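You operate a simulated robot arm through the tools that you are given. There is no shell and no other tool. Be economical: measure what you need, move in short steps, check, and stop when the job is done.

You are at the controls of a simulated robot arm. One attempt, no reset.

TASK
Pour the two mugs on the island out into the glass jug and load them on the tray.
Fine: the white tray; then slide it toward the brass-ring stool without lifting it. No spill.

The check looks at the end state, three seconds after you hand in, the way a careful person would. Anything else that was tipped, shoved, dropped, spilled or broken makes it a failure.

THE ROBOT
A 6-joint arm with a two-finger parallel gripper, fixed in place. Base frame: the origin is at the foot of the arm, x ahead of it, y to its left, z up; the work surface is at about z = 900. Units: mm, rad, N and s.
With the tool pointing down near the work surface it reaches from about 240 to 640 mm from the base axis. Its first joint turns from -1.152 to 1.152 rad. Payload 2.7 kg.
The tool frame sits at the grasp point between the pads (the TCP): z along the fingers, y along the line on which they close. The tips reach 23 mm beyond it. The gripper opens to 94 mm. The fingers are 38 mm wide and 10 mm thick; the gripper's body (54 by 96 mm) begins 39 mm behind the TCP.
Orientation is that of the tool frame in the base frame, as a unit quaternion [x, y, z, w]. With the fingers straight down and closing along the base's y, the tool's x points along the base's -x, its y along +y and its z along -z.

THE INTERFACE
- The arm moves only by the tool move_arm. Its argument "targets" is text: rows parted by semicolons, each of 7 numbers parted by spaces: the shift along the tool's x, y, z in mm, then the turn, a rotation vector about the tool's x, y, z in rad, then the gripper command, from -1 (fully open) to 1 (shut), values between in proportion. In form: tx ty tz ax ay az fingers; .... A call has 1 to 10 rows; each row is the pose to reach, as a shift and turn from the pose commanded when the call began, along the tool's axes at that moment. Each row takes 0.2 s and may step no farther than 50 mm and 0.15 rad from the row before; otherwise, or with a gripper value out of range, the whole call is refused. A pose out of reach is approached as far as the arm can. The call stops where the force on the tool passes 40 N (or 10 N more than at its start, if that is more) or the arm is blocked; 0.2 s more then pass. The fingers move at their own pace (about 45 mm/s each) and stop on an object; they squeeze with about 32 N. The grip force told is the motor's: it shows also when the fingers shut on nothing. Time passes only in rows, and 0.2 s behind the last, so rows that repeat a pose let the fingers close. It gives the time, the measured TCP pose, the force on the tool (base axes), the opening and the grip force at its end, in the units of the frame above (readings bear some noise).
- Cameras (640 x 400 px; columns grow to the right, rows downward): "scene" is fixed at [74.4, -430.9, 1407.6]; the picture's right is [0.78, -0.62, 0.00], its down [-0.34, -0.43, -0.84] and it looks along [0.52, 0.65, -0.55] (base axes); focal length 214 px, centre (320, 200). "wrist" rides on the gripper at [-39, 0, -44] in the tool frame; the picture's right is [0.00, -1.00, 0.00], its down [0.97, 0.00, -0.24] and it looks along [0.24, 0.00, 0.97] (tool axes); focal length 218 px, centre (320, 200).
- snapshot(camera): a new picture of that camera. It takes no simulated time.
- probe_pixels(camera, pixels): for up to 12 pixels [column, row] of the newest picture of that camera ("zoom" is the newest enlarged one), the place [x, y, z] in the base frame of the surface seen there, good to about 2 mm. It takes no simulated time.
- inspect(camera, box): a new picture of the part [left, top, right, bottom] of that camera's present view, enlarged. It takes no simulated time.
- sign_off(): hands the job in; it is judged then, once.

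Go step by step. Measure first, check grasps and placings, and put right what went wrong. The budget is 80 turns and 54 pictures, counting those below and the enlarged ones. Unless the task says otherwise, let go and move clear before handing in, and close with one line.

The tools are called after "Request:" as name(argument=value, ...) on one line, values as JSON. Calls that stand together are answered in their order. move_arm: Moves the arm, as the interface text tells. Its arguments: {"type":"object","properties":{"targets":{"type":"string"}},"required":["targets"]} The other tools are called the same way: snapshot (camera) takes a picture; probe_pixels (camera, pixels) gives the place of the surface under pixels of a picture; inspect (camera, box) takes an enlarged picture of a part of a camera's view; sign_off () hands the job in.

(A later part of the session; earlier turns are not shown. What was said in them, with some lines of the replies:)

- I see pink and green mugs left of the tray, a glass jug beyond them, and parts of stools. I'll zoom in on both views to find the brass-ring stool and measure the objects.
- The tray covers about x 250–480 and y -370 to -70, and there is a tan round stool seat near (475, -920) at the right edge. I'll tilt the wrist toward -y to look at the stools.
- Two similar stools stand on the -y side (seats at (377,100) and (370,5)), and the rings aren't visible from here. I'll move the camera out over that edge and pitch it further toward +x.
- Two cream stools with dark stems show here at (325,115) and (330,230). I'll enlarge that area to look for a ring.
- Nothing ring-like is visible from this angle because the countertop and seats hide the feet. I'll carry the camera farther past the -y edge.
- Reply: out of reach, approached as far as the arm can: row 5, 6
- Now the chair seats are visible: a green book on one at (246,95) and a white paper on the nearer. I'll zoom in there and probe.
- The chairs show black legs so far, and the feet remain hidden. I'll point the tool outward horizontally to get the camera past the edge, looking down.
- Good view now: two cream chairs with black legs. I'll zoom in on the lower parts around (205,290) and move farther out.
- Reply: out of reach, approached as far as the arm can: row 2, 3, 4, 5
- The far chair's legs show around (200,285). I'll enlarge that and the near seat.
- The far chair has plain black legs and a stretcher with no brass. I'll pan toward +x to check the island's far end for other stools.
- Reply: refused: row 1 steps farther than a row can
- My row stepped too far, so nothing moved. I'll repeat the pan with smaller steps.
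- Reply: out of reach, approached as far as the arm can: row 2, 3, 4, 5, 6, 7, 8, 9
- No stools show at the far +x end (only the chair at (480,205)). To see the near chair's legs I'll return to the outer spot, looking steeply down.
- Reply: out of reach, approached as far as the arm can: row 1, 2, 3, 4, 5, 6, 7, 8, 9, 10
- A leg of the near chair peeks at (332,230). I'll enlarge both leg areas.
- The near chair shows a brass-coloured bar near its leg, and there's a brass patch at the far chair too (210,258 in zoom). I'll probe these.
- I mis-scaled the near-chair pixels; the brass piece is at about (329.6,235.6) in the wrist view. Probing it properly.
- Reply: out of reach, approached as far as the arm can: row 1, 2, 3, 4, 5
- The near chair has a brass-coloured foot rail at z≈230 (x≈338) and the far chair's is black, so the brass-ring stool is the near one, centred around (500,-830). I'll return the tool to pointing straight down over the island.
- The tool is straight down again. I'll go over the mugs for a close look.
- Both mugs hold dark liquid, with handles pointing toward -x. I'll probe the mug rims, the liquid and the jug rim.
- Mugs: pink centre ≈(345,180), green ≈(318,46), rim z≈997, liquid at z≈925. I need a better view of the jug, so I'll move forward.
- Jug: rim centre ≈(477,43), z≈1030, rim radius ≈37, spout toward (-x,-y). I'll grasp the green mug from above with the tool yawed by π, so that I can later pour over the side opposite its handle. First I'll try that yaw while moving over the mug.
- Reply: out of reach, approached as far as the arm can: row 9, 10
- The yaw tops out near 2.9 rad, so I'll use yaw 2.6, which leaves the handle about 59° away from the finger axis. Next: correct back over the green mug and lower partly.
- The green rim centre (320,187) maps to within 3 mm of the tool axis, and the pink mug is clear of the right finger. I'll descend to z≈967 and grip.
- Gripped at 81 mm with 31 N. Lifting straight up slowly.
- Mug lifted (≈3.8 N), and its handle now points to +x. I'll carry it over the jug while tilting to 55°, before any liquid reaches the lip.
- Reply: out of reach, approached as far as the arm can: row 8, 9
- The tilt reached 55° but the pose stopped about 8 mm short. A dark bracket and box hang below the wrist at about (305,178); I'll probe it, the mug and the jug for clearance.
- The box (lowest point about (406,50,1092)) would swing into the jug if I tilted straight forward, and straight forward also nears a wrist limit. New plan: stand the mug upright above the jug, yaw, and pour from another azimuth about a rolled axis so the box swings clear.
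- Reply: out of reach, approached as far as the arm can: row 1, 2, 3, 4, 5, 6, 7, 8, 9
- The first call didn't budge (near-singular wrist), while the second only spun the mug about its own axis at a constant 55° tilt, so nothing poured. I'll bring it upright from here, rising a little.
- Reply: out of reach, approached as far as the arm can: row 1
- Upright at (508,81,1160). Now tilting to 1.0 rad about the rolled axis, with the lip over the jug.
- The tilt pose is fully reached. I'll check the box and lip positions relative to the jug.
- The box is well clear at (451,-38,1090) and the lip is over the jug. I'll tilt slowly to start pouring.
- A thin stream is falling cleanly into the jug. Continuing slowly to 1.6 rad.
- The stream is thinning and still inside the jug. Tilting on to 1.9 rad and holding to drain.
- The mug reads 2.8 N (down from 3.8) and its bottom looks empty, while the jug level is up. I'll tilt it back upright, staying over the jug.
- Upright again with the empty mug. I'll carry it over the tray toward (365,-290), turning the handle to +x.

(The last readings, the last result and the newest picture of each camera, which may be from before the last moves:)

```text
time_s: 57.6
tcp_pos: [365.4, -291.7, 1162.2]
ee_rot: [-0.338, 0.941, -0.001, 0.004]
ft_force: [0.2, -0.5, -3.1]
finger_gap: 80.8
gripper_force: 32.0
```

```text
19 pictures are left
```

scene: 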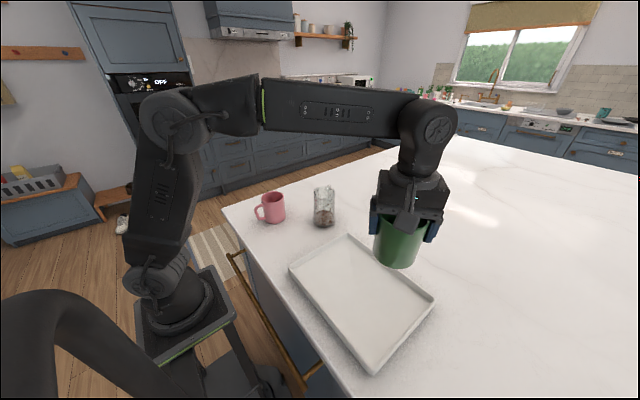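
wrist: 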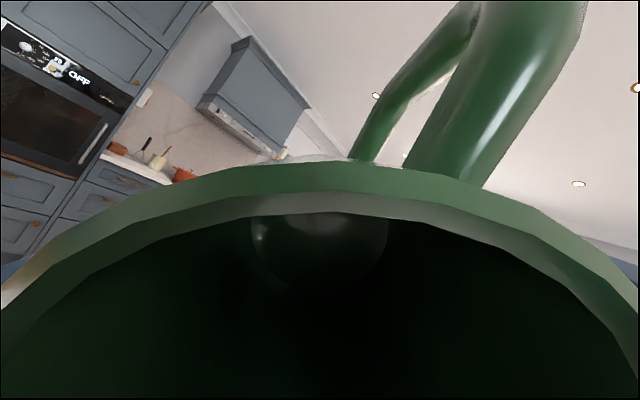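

Mug is over the tray at (365,-291). Lowering to just above contact (TCP z≈979).

Request:
move_arm(targets="0 0 40 0 0 0 1; 0 0 80 0 0 0 1; 0 0 120 0 0 0 1; 0 0 150 0 0 0 1; 0 0 170 0 0 0 1; 0 0 180 0 0 0 1; 0 0 183 0 0 0 1; 0 0 183 0 0 0 1")

Request:
inspect(camera="scene", box=[280, 190, 480, 340])

Request:
probe_pixels(camera="scene", pixels=[[350, 290], [370, 300], [330, 265]])

```text
time_s: 59.4
tcp_pos: [367.8, -289.2, 980.4]
ee_rot: [-0.339, 0.941, -0.001, 0.003]
ft_force: [0.4, 0.9, -3.0]
finger_gap: 80.8
gripper_force: 31.7
```

```text
2.67 times, centred on (380, 265) of scene
```

zoom: 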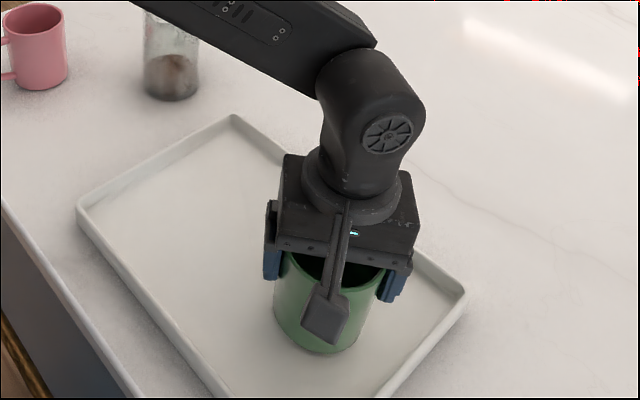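

```text
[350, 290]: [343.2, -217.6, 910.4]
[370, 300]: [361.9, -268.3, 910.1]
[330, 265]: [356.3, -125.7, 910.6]
```

Tray floor is at z≈910, so about 4 mm remain. I'll lower in small steps and watch the force.

Request:
move_arm(targets="0 0 1.5 0 0 0 1; 0 0 3 0 0 0 1; 0 0 4 0 0 0 1; 0 0 4 0 0 0 1")

```text
time_s: 60.4
tcp_pos: [367.5, -289.6, 977.4]
ee_rot: [-0.339, 0.941, -0.001, 0.004]
ft_force: [0.5, 1.1, -3.4]
finger_gap: 80.6
gripper_force: 31.8
```

Request:
move_arm(targets="0 0 0.7 0 0 0 1; 0 0 1.4 0 0 0 1; 0 0 2 0 0 0 1; 0 0 2 0 0 0 1")

```text
time_s: 61.4
tcp_pos: [367.8, -290.9, 976.5]
ee_rot: [-0.338, 0.941, -0.001, 0.003]
ft_force: [-1.9, 3.3, 11.0]
finger_gap: 80.9
gripper_force: 32.0
```

Contact (force +11 N). I'll release and rise.

Request:
move_arm(targets="0 0 -0.6 0 0 0 0.9; 0 0 -0.6 0 0 0 -0.75; 0 0 -0.6 0 0 0 -1; 0 0 -0.6 0 0 0 -1; 0 0 -0.6 0 0 0 -1; 0 0 -20 0 0 0 -1; 0 0 -60 0 0 0 -1; 0 0 -105 0 0 0 -1; 0 0 -150 0 0 0 -1; 0 0 -190 0 0 0 -1")

Request:
snapshot(camera="scene")

```text
time_s: 63.6
tcp_pos: [365.7, -288.8, 1168.5]
ee_rot: [-0.339, 0.941, -0.001, 0.003]
ft_force: [-0.1, 0.7, 0.5]
finger_gap: 94.1
gripper_force: 0.1
```

```text
17 pictures are left
```

scene: 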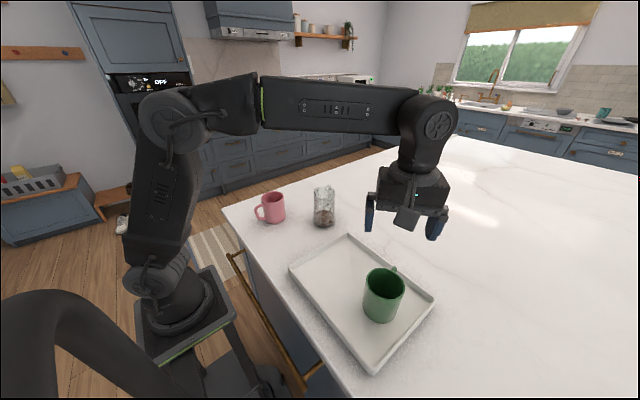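

Green mug stands on the tray. Moving over the pink mug while yawing the tool the other way for its grasp.

Request:
move_arm(targets="-28.3 37.5 0 0 0 -0.12 -1; -56.5 74.9 0 0 0 -0.24 -1; -84.8 112.4 0 0 0 -0.36 -1; -113 149.8 0 0 0 -0.48 -1; -141.3 187.3 0 0 0 -0.6 -1; -169.6 224.8 0 0 0 -0.72 -1; -197.8 262.2 0 0 0 -0.84 -1; -226.1 299.7 0 0 0 -0.96 -1; -254.3 337.1 0 0 0 -1.08 -1; -282.6 374.6 0 0 0 -1.2 -1")

Request:
move_arm(targets="0 0 0 0 0 -0.14 -1; 0 0 0 0 0 -0.28 -1; 0 0 0 0 0 -0.42 -1; 0 0 0 0 0 -0.56 -1; 0 0 0 0 0 -0.7 -1; 0 0 0 0 0 -0.84 -1; 0 0 0 0 0 -0.96 -1; 0 0 0 0 0 -0.96 -1")

Request:
snapshot(camera="wrist")

```text
time_s: 65.8
tcp_pos: [345.3, 179.2, 1167.2]
ee_rot: [0.811, -0.585, 0.003, -0.002]
ft_force: [0.2, 0.6, 0.1]
finger_gap: 93.8
gripper_force: 0.1
```

```text
time_s: 67.6
tcp_pos: [345.5, 177.4, 1166.2]
ee_rot: [0.99, -0.144, 0.002, 0.0]
ft_force: [0.4, 0.2, -1.9]
finger_gap: 94.0
gripper_force: 0.1
```

```text
16 pictures are left
```

wrist: 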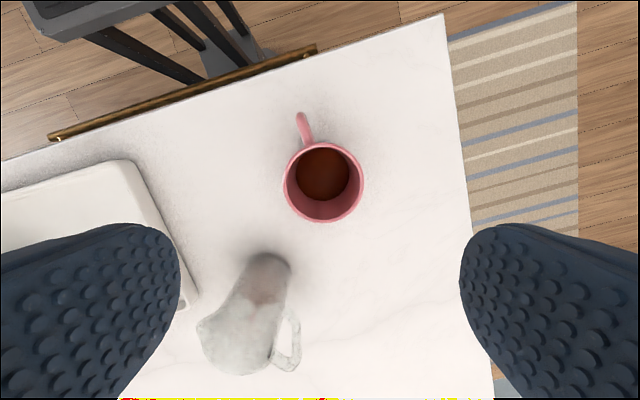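

Pink rim centre (324,182) is offset (-4.7,-3.9) in the tool frame. Correcting, descending and gripping.

Request:
move_arm(targets="-4.7 -3.9 45 0 0 0 -1; -4.7 -3.9 90 0 0 0 -1; -4.7 -3.9 130 0 0 0 -1; -4.7 -3.9 165 0 0 0 -1; -4.7 -3.9 199 0 0 0 -1; -4.7 -3.9 199 0 0 0 -1")

Request:
move_arm(targets="0 0 0 0 0 0 0; 0 0 0 0 0 0 1; 0 0 0 0 0 0 1; 0 0 0 0 0 0 1; 0 0 0 0 0 0 1")

Request:
move_arm(targets="0 0 -10 0 0 0 1; 0 0 -35 0 0 0 1; 0 0 -65 0 0 0 1; 0 0 -95 0 0 0 1; 0 0 -125 0 0 0 1; 0 0 -155 0 0 0 1; 0 0 -180 0 0 0 1; 0 0 -193 0 0 0 1; 0 0 -193 0 0 0 1")

```text
time_s: 69.0
tcp_pos: [343.4, 183.2, 965.6]
ee_rot: [0.989, -0.145, 0.003, -0.001]
ft_force: [0.8, 0.2, 0.4]
finger_gap: 94.1
gripper_force: 0.2
```

```text
time_s: 70.2
tcp_pos: [342.6, 183.1, 964.7]
ee_rot: [0.989, -0.145, 0.003, -0.001]
ft_force: [-0.4, -0.1, 0.4]
finger_gap: 80.6
gripper_force: 32.0
```

```text
time_s: 72.2
tcp_pos: [339.7, 185.6, 1160.2]
ee_rot: [0.989, -0.145, 0.003, -0.001]
ft_force: [0.5, -1.0, -4.7]
finger_gap: 80.6
gripper_force: 31.9
```

Pink mug is lifted (4.7 N). Moving it over the jug to the same staging pose, (508,80,1160) with yaw −1.39.

Request:
move_arm(targets="19 5 0 0 0 0.14 1; 38 11 0 0 0 0.29 1; 57 16 0 0 0 0.435 1; 77 21 0 0 0 0.58 1; 96 27 0 0 0 0.73 1; 115 32 0 0 0 0.875 1; 134 37 0 0 0 1.02 1; 153 43 0 0 0 1.17 1; 172 48 0 0 0 1.31 1; 191.4 53.3 0 0 0 1.46 1")

Request:
move_arm(targets="0 0 0 0 0 0 1")

```text
time_s: 74.4
tcp_pos: [511.8, 76.4, 1160.1]
ee_rot: [-0.639, 0.769, -0.002, 0.003]
ft_force: [-0.3, -0.4, -4.9]
finger_gap: 80.3
gripper_force: 31.6
```

```text
time_s: 74.8
tcp_pos: [509.8, 76.9, 1160.2]
ee_rot: [-0.64, 0.768, -0.001, 0.002]
ft_force: [0.6, -0.2, -3.5]
finger_gap: 80.4
gripper_force: 32.6
```

At the staging pose within 4 mm. Tilting to 1.0 rad along the same path as before.

Request:
move_arm(targets="-2 1 0 0.07 -0.121 0 1; -3 1.5 2 0.14 -0.242 0 1; -4 1.5 6 0.21 -0.364 0 1; -5 1 12 0.28 -0.485 0 1; -6 0.5 18 0.35 -0.606 0 1; -7 0 24 0.42 -0.727 0 1; -8 -0.5 30 0.46 -0.797 0 1; -8.2 -0.5 37 0.5 -0.866 0 1; -8.2 -0.5 37 0.5 -0.866 0 1")

Request:
inspect(camera="scene", box=[270, 140, 390, 230])

```text
time_s: 76.8
tcp_pos: [512.0, 85.9, 1123.6]
ee_rot: [-0.563, 0.672, 0.08, 0.474]
ft_force: [0.0, -0.3, -4.0]
finger_gap: 80.3
gripper_force: 32.1
```

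```text
4.44 times, centred on (330, 185) of scene
```

zoom: 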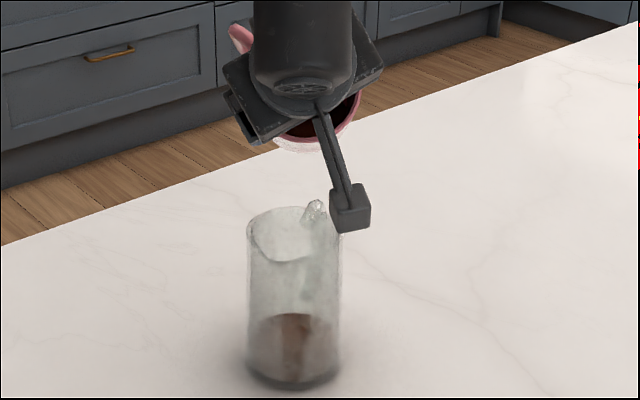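

Nothing has spilled and the lip is in place over the jug. Starting the slow pour with the same motion as before.

Request:
move_arm(targets="0.8 0.4 -0.6 0.025 -0.043 0 1; 1.6 0.9 -1.3 0.05 -0.087 0 1; 2.4 1.3 -1.9 0.075 -0.13 0 1; 3 1.6 -2.6 0.09 -0.156 0 1; 3.3 1.8 -3 0.1 -0.173 0 1; 3.8 2.1 -3.6 0.115 -0.199 0 1; 4.1 2.3 -4 0.125 -0.217 0 1; 4.9 2.7 -4.9 0.15 -0.26 0 1; 4.9 2.7 -4.9 0.15 -0.26 0 1; 4.9 2.7 -4.9 0.15 -0.26 0 1")

Request:
inspect(camera="scene", box=[270, 140, 390, 230])

```text
time_s: 79.0
tcp_pos: [508.1, 80.3, 1120.6]
ee_rot: [-0.511, 0.609, 0.102, 0.598]
ft_force: [-1.0, -1.2, -3.7]
finger_gap: 80.3
gripper_force: 31.9
```

```text
4.44 times, centred on (330, 185) of scene
```

zoom: 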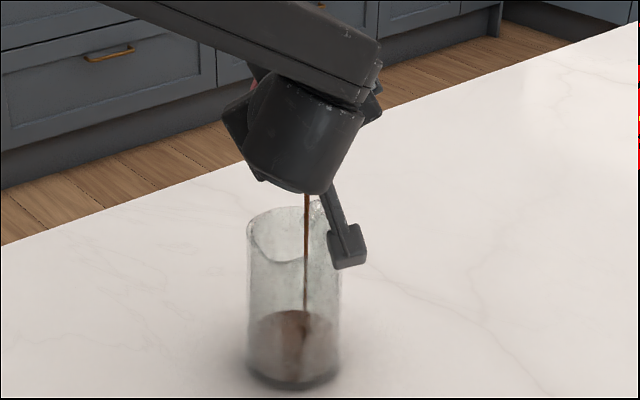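

The stream falls into the jug as before. Continuing with the tested sequence to 1.9 rad and holding.

Request:
move_arm(targets="0 0 0 0 0 0 1; 0 0 0 0 0 0 1; -1.2 -0.7 -2.1 0.025 -0.043 0 1; -2.3 -1.3 -4.2 0.05 -0.087 0 1; -3.5 -2 -6.3 0.075 -0.13 0 1; -3.5 -2 -6.3 0.075 -0.13 0 1; -5 -2.8 -8.8 0.1 -0.173 0 1; -6.4 -3.7 -11.2 0.125 -0.217 0 1; -7.8 -4.5 -13.7 0.15 -0.26 0 1; -7.8 -4.5 -13.7 0.15 -0.26 0 1")

Request:
move_arm(targets="-2.3 -1.3 -2.1 0.025 -0.043 0 1; -4.6 -2.7 -4.1 0.05 -0.087 0 1; -6.9 -4 -6.2 0.075 -0.13 0 1; -9.5 -5.5 -8.4 0.1 -0.173 0 1; -12.1 -7 -10.6 0.125 -0.217 0 1; -14.7 -8.5 -12.8 0.15 -0.26 0 1; -14.7 -8.5 -12.8 0.15 -0.26 0 1; -14.7 -8.5 -12.8 0.15 -0.26 0 1; -14.7 -8.5 -12.8 0.15 -0.26 0 1; -14.7 -8.5 -12.8 0.15 -0.26 0 1")

Request:
move_arm(targets="0 0 0 0 0 0 1; 0 0 0 0 0 0 1; 0 0 0 0 0 0 1; 0 0 0 0 0 0 1; 0 0 0 0 0 0 1; 0 0 0 0 0 0 1; 0 0 0 0 0 0 1")

Request:
inspect(camera="wrist", box=[0, 0, 640, 400])

```text
time_s: 81.2
tcp_pos: [500.2, 71.2, 1133.2]
ee_rot: [-0.446, 0.532, 0.121, 0.709]
ft_force: [-0.4, 0.0, -2.8]
finger_gap: 80.5
gripper_force: 32.4
```

```text
time_s: 83.4
tcp_pos: [492.8, 61.7, 1150.3]
ee_rot: [-0.374, 0.444, 0.139, 0.803]
ft_force: [-0.2, -2.8, 0.1]
finger_gap: 80.6
gripper_force: 31.6
```

```text
time_s: 85.0
tcp_pos: [491.2, 62.1, 1149.9]
ee_rot: [-0.372, 0.444, 0.137, 0.803]
ft_force: [0.1, -3.5, -0.1]
finger_gap: 80.6
gripper_force: 31.4
```

```text
1.00 times, centred on (320, 200) of wrist
```

zoom: 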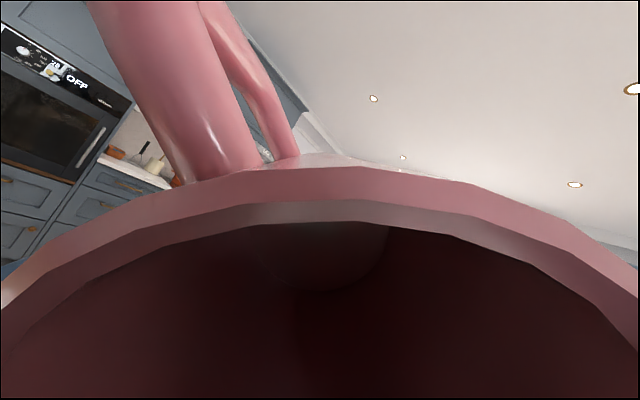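

The mug looks drained, but the force reads (0,-3.5,-0.1) instead of its weight, so something is touching. Checking the scene before moving.

Request:
inspect(camera="scene", box=[250, 110, 410, 230])

```text
3.33 times, centred on (330, 170) of scene
```

zoom: 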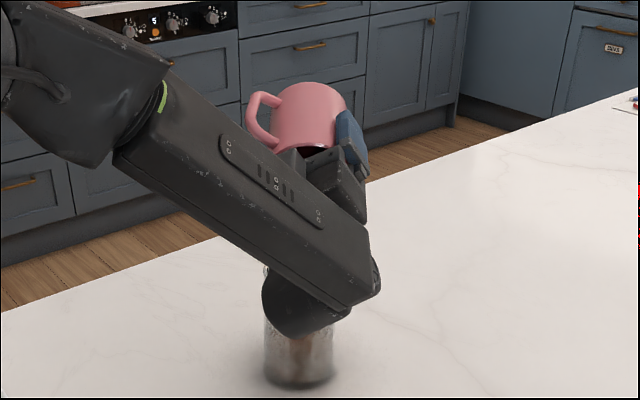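

The only difference from the green pour is the handle at (265,140), which lies against the forearm, so that is the likely light contact. The jug looks upright. I'll reverse the tilt over the jug.

Request:
move_arm(targets="3 2 3 -0.065 0.113 0 1; 6 4 7 -0.13 0.225 0 1; 10 6 10 -0.195 0.338 0 1; 13 7.5 14 -0.26 0.45 0 1; 16 9 17 -0.325 0.563 0 1; 19 11 20 -0.39 0.675 0 1; 22.7 13.1 24 -0.45 0.779 0 1; 22.7 13.1 24 -0.45 0.779 0 1")

Request:
inspect(camera="scene", box=[250, 130, 410, 250])

```text
time_s: 86.8
tcp_pos: [512.1, 85.9, 1133.7]
ee_rot: [-0.562, 0.673, 0.079, 0.474]
ft_force: [-0.4, -0.5, -3.2]
finger_gap: 80.4
gripper_force: 31.7
```

```text
3.33 times, centred on (330, 190) of scene
```

zoom: 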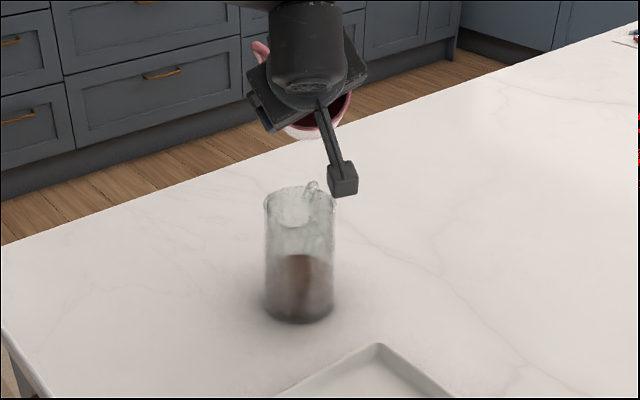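

Force is back to the mug's weight and the jug is upright with more liquid. Standing the mug upright now.

Request:
move_arm(targets="-2 -1 -3 -0.065 0.113 0 1; -4 -2 -6 -0.13 0.225 0 1; -7 -4 -9 -0.2 0.346 0 1; -10 -6 -12 -0.27 0.468 0 1; -13 -8 -16 -0.34 0.589 0 1; -15 -9 -18 -0.41 0.71 0 1; -16.8 -9.7 -20.6 -0.47 0.814 0 1; -16.8 -9.7 -20.6 -0.5 0.866 0 1; -16.8 -9.7 -20.6 -0.5 0.866 0 1")

Request:
move_arm(targets="28 9 0 0 0 0.14 1; 56 18 0 0 0 0.28 1; 84 27 0 0 0 0.42 1; 112 37 0 0 0 0.56 1; 140 47 0 0 0 0.7 1; 168 56 0 0 0 0.84 1; 196 66 0 0 0 0.98 1; 224 75 0 0 0 1.12 1; 250 85 0 0 0 1.26 1; 276 94 0 0 0 1.4 1")

Request:
move_arm(targets="0 0 0 0 0 0.14 1; 0 0 0 0 0 0.29 1; 0 0 0 0 0 0.29 1")

Request:
inspect(camera="scene", box=[240, 130, 480, 310])

```text
time_s: 88.8
tcp_pos: [507.5, 80.5, 1160.0]
ee_rot: [-0.641, 0.768, -0.003, 0.002]
ft_force: [0.0, -0.5, -3.1]
finger_gap: 80.5
gripper_force: 32.1
```

```text
time_s: 91.0
tcp_pos: [364.4, -173.5, 1160.1]
ee_rot: [0.006, 1.0, 0.0, 0.003]
ft_force: [-0.2, -0.5, -4.2]
finger_gap: 80.8
gripper_force: 32.8
```

```text
time_s: 91.8
tcp_pos: [364.7, -174.8, 1161.1]
ee_rot: [0.149, 0.989, 0.001, 0.002]
ft_force: [0.5, -0.2, -2.5]
finger_gap: 80.7
gripper_force: 31.8
```

```text
2.22 times, centred on (360, 220) of scene
```

zoom: 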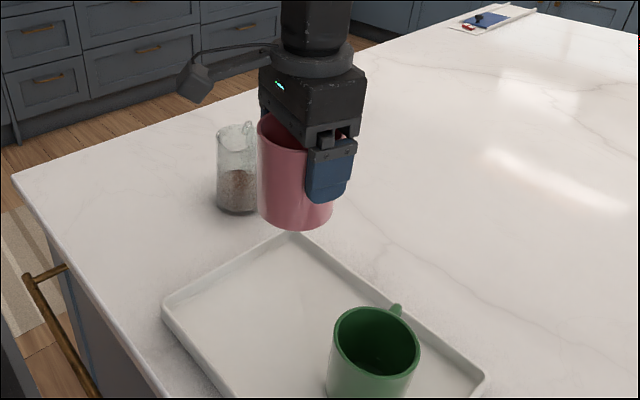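

The pink mug looks slightly rotated in the grip, its left rim (265,118) higher. I'll probe its rim and base to measure the tilt.

Request:
probe_pixels(camera="zoom", pixels=[[260, 135], [260, 170], [260, 205], [270, 140], [285, 148], [300, 153], [268, 218], [280, 226], [300, 230], [325, 220], [280, 180], [300, 190]])

Request:
inspect(camera="scene", box=[320, 150, 400, 220])

```text
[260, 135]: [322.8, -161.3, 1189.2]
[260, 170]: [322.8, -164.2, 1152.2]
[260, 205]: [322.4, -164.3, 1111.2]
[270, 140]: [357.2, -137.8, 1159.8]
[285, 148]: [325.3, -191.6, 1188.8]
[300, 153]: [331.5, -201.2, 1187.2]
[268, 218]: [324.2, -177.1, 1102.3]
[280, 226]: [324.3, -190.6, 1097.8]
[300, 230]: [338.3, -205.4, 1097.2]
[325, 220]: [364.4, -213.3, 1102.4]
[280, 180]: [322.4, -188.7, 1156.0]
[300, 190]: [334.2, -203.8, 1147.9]
```

```text
5.71 times, centred on (360, 185) of scene
```

zoom: 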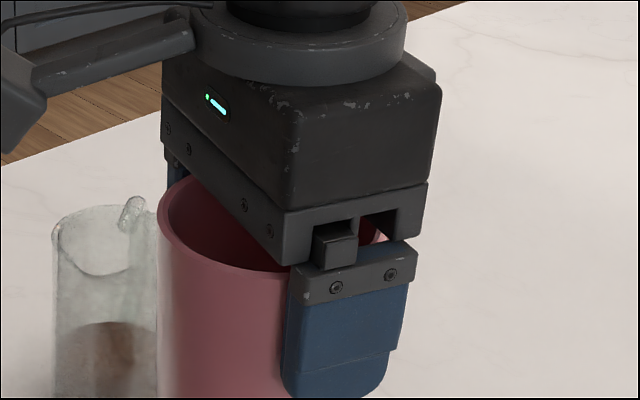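

The side line is vertical (x 322.4–322.8 from z 1111 to 1189), so the mug is upright; it was only perspective. Lowering to just above the tray floor.

Request:
move_arm(targets="0 0 40 0 0 0 1; 0 0 80 0 0 0 1; 0 0 120 0 0 0 1; 0 0 150 0 0 0 1; 0 0 170 0 0 0 1; 0 0 180 0 0 0 1; 0 0 182 0 0 0 1; 0 0 182 0 0 0 1")

Request:
move_arm(targets="0 0 1 0 0 0 1; 0 0 2 0 0 0 1; 0 0 2.5 0 0 0 1; 0 0 2.5 0 0 0 1")

```text
time_s: 93.6
tcp_pos: [365.9, -174.2, 977.5]
ee_rot: [0.148, 0.989, 0.001, 0.003]
ft_force: [-0.1, -0.3, -3.7]
finger_gap: 80.3
gripper_force: 31.6
```

```text
time_s: 94.6
tcp_pos: [366.9, -174.0, 976.2]
ee_rot: [0.149, 0.989, 0.001, 0.003]
ft_force: [-2.5, -0.2, 9.5]
finger_gap: 80.3
gripper_force: 31.4
```

Contact at z≈976 (+9.5 N). Releasing and rising.

Request:
move_arm(targets="0 0 -0.6 0 0 0 0.9; 0 0 -0.6 0 0 0 -0.75; 0 0 -0.6 0 0 0 -1; 0 0 -0.6 0 0 0 -1; 0 0 -0.6 0 0 0 -1; 0 0 -20 0 0 0 -1; 0 0 -60 0 0 0 -1; 0 0 -105 0 0 0 -1; 0 0 -150 0 0 0 -1; 0 0 -190 0 0 0 -1")

Request:
snapshot(camera="wrist")

```text
time_s: 96.8
tcp_pos: [366.5, -173.2, 1164.7]
ee_rot: [0.148, 0.989, 0.002, 0.003]
ft_force: [-0.4, -0.6, 0.8]
finger_gap: 94.2
gripper_force: 0.1
```

```text
8 pictures are left
```

wrist: 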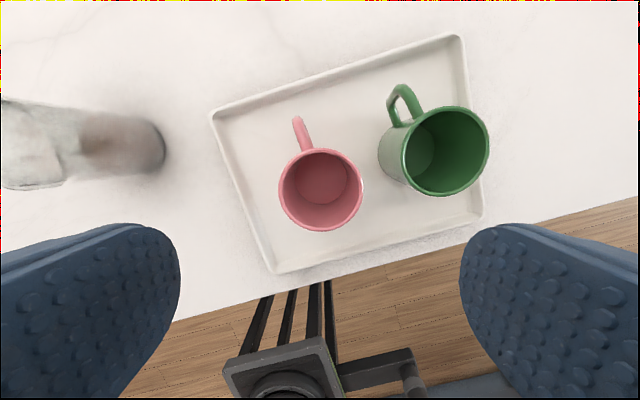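

Both mugs stand empty on the tray. I'll probe the left (+y) tray wall, from (212,112) to (275,270), for the slide grip.

Request:
probe_pixels(camera="wrist", pixels=[[238, 180], [240, 180], [242, 180], [244, 180], [236, 180], [234, 180], [250, 210], [228, 150], [248, 190], [278, 272], [213, 112], [483, 212]])

```text
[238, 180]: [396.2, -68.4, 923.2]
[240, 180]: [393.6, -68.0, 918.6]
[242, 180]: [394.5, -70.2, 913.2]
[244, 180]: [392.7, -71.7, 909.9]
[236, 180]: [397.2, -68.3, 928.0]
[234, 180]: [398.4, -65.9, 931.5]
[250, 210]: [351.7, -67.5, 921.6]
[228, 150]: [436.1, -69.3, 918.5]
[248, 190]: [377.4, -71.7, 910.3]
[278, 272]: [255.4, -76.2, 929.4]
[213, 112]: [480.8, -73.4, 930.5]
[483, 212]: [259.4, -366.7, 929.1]
```

The wall top is at z≈931 with its outer face near y≈-63. I'll push from outside it with both open fingers (a 100 mm wide contact, no lifting), so I'm yawing to close along x and moving to (368,-30).

Request:
move_arm(targets="4.5 15.2 0 0 0 0.142 -1; 9 30.5 0 0 0 0.283 -1; 13.5 45.7 0 0 0 0.425 -1; 18 60.9 0 0 0 0.566 -1; 22.5 76.2 0 0 0 0.708 -1; 27 91.4 0 0 0 0.849 -1; 31.5 106.6 0 0 0 0.991 -1; 36 121.9 0 0 0 1.132 -1; 40.5 137.1 0 0 0 1.274 -1; 40.5 137.1 0 0 0 1.274 -1")

Request:
move_arm(targets="0 0 45 0 0 0 -1; 0 0 90 0 0 0 -1; 0 0 135 0 0 0 -1; 0 0 175 0 0 0 -1; 0 0 205 0 0 0 -1; 0 0 225 0 0 0 -1; 0 0 235 0 0 0 -1; 0 0 235 0 0 0 -1")

Request:
inspect(camera="scene", box=[270, 160, 450, 330])

```text
time_s: 99.0
tcp_pos: [366.4, -30.0, 1166.4]
ee_rot: [0.708, 0.706, 0.003, 0.003]
ft_force: [0.3, 0.5, 0.5]
finger_gap: 94.1
gripper_force: 0.1
```

```text
time_s: 100.8
tcp_pos: [367.6, -31.1, 930.7]
ee_rot: [0.707, 0.707, 0.003, 0.002]
ft_force: [0.0, -0.1, 1.0]
finger_gap: 94.0
gripper_force: 0.0
```

```text
2.35 times, centred on (360, 245) of scene
```

zoom: 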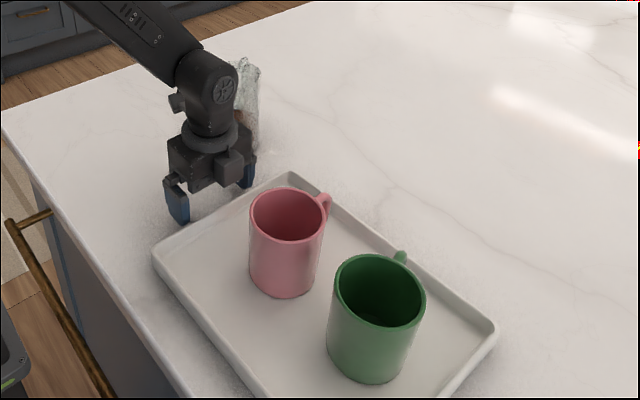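

Fingers sit outside the wall at z≈931. Pushing gently toward -y with a slight +x component, toward the brass-ring stool.

Request:
move_arm(targets="-5 0 0 0 0 0 -1; -10 0 0 0 0 0 -1; -14 0 0 0 0 0 -1; -18 0.5 0 0 0 0 -1; -24 1.5 0 0 0 0 -1; -31 2.5 0 0 0 0 -1; -38 3.5 0 0 0 0 -1; -45 4.5 0 0 0 0 -1; -51 5.5 0 0 0 0 -1; -54 6 0 0 0 0 -1")

Request:
inspect(camera="scene", box=[270, 160, 450, 330])

Request:
probe_pixels(camera="zoom", pixels=[[156, 255], [160, 262], [292, 178], [490, 335], [240, 260], [494, 322]])

```text
time_s: 103.0
tcp_pos: [374.9, -84.4, 929.1]
ee_rot: [0.708, 0.706, 0.003, 0.003]
ft_force: [-1.2, 5.7, 1.8]
finger_gap: 93.9
gripper_force: 0.1
```

```text
2.35 times, centred on (360, 245) of scene
```

zoom: 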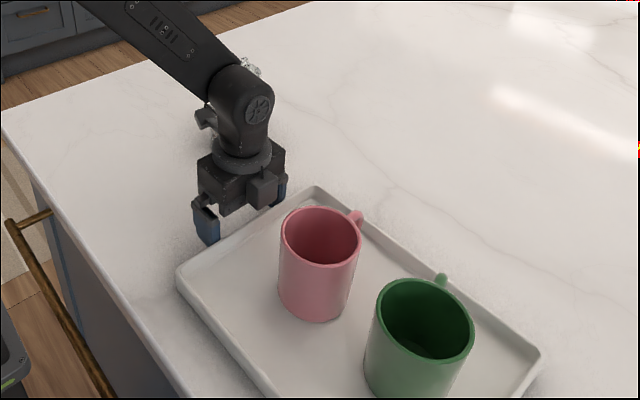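

```text
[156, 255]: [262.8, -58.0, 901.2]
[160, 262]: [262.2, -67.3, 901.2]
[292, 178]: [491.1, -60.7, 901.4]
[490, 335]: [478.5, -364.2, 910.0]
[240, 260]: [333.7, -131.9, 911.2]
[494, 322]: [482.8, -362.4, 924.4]
```

The tray slides smoothly (5.7 N) with both mugs steady. Continuing the push.

Request:
move_arm(targets="-4 0.5 0 0 0 0 -1; -11 1.5 0 0 0 0 -1; -19 3 0 0 0 0 -1; -27 4 0 0 0 0 -1; -35 5.5 0 0 0 0 -1; -43 7 0 0 0 0 -1; -51 8 0 0 0 0 -1; -59 9.5 0 0 0 0 -1; -66 10.5 0 0 0 0 -1; -70 11 0 0 0 0 -1")

Request:
move_arm(targets="-4 0.5 0 0 0 0 -1; -11 1.5 0 0 0 0 -1; -19 3 0 0 0 0 -1; -27 4 0 0 0 0 -1; -35 5.5 0 0 0 0 -1; -43 7 0 0 0 0 -1; -50 8 0 0 0 0 -1; -55 9 0 0 0 0 -1; -58 9.5 0 0 0 0 -1; -58 9.5 0 0 0 0 -1")

Request:
snapshot(camera="scene")

```text
time_s: 105.2
tcp_pos: [385.8, -154.4, 931.3]
ee_rot: [0.708, 0.707, 0.002, 0.002]
ft_force: [-0.4, 6.6, 3.5]
finger_gap: 93.7
gripper_force: 0.0
```

```text
time_s: 107.4
tcp_pos: [393.5, -213.2, 929.4]
ee_rot: [0.708, 0.706, 0.002, 0.002]
ft_force: [0.0, 4.5, 0.4]
finger_gap: 93.9
gripper_force: 0.1
```

```text
5 pictures are left
```

scene: 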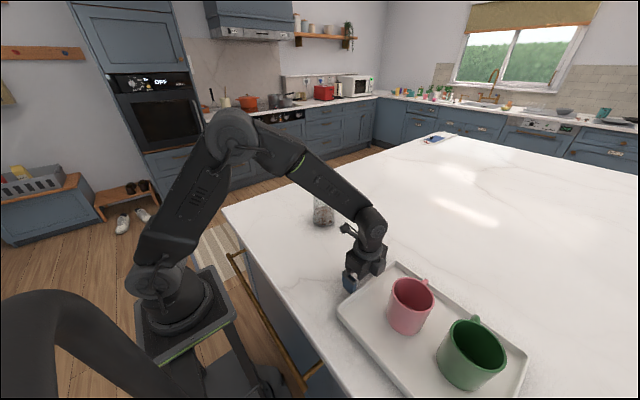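

The tray has slid about 165 mm toward the stool with both mugs upright. Backing off the wall and rising clear.

Request:
move_arm(targets="6 0 0 0 0 0 -1; 15 0 0 0 0 0 -1; 15 0 -20 0 0 0 -1; 15 0 -60 0 0 0 -1; 15 0 -105 0 0 0 -1; 15 0 -150 0 0 0 -1; 15 0 -195 0 0 0 -1; 15 0 -240 0 0 0 -1; 15 0 -280 0 0 0 -1; 15 0 -280 0 0 0 -1")

Request:
snapshot(camera="scene")

Request:
snapshot(camera="wrist")

Request:
probe_pixels(camera="scene", pixels=[[340, 308], [397, 268], [524, 358], [325, 222], [410, 300], [470, 350], [318, 228], [300, 225]])

```text
time_s: 109.6
tcp_pos: [391.5, -199.6, 1211.8]
ee_rot: [0.708, 0.707, 0.003, 0.003]
ft_force: [-0.1, 0.1, -0.3]
finger_gap: 94.1
gripper_force: 0.0
```

```text
4 pictures are left
```

scene: 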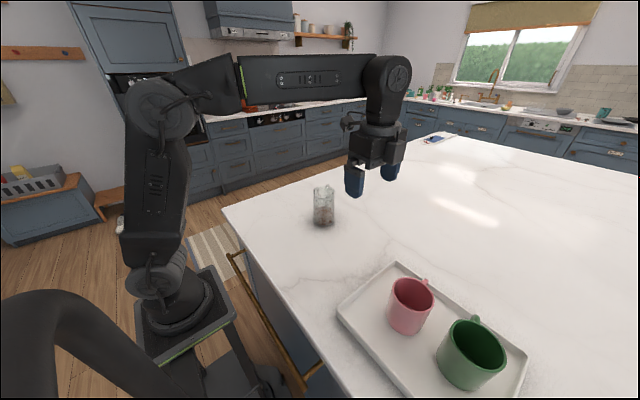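

```text
3 pictures are left
```

wrist: 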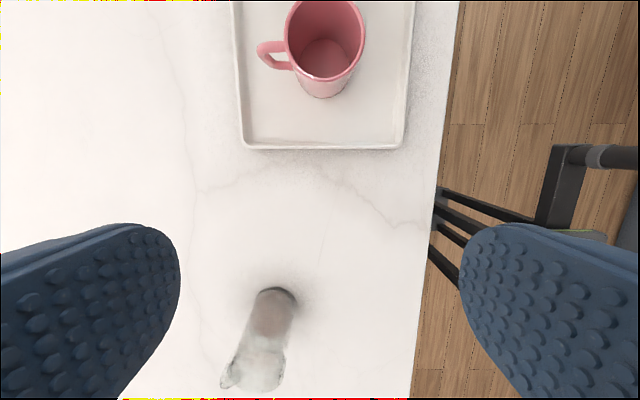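

```text
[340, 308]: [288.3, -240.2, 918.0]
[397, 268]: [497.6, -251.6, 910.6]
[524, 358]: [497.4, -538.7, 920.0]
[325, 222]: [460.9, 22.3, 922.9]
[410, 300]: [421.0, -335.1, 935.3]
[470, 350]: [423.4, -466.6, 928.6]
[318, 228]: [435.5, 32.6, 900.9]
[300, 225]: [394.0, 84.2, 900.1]
```

The tray now spans about y -235 to -539, flat and square on the island, with both empty mugs upright. The jug is upright and holds the liquid, no spill shows on the counter, and the arm is clear. Handing in.

Request:
sign_off()

```text
The job is handed in.
```

Both mugs were emptied into the jug and stand on the white tray, which I slid about 170 mm toward the brass-ring stool; I saw no spill.
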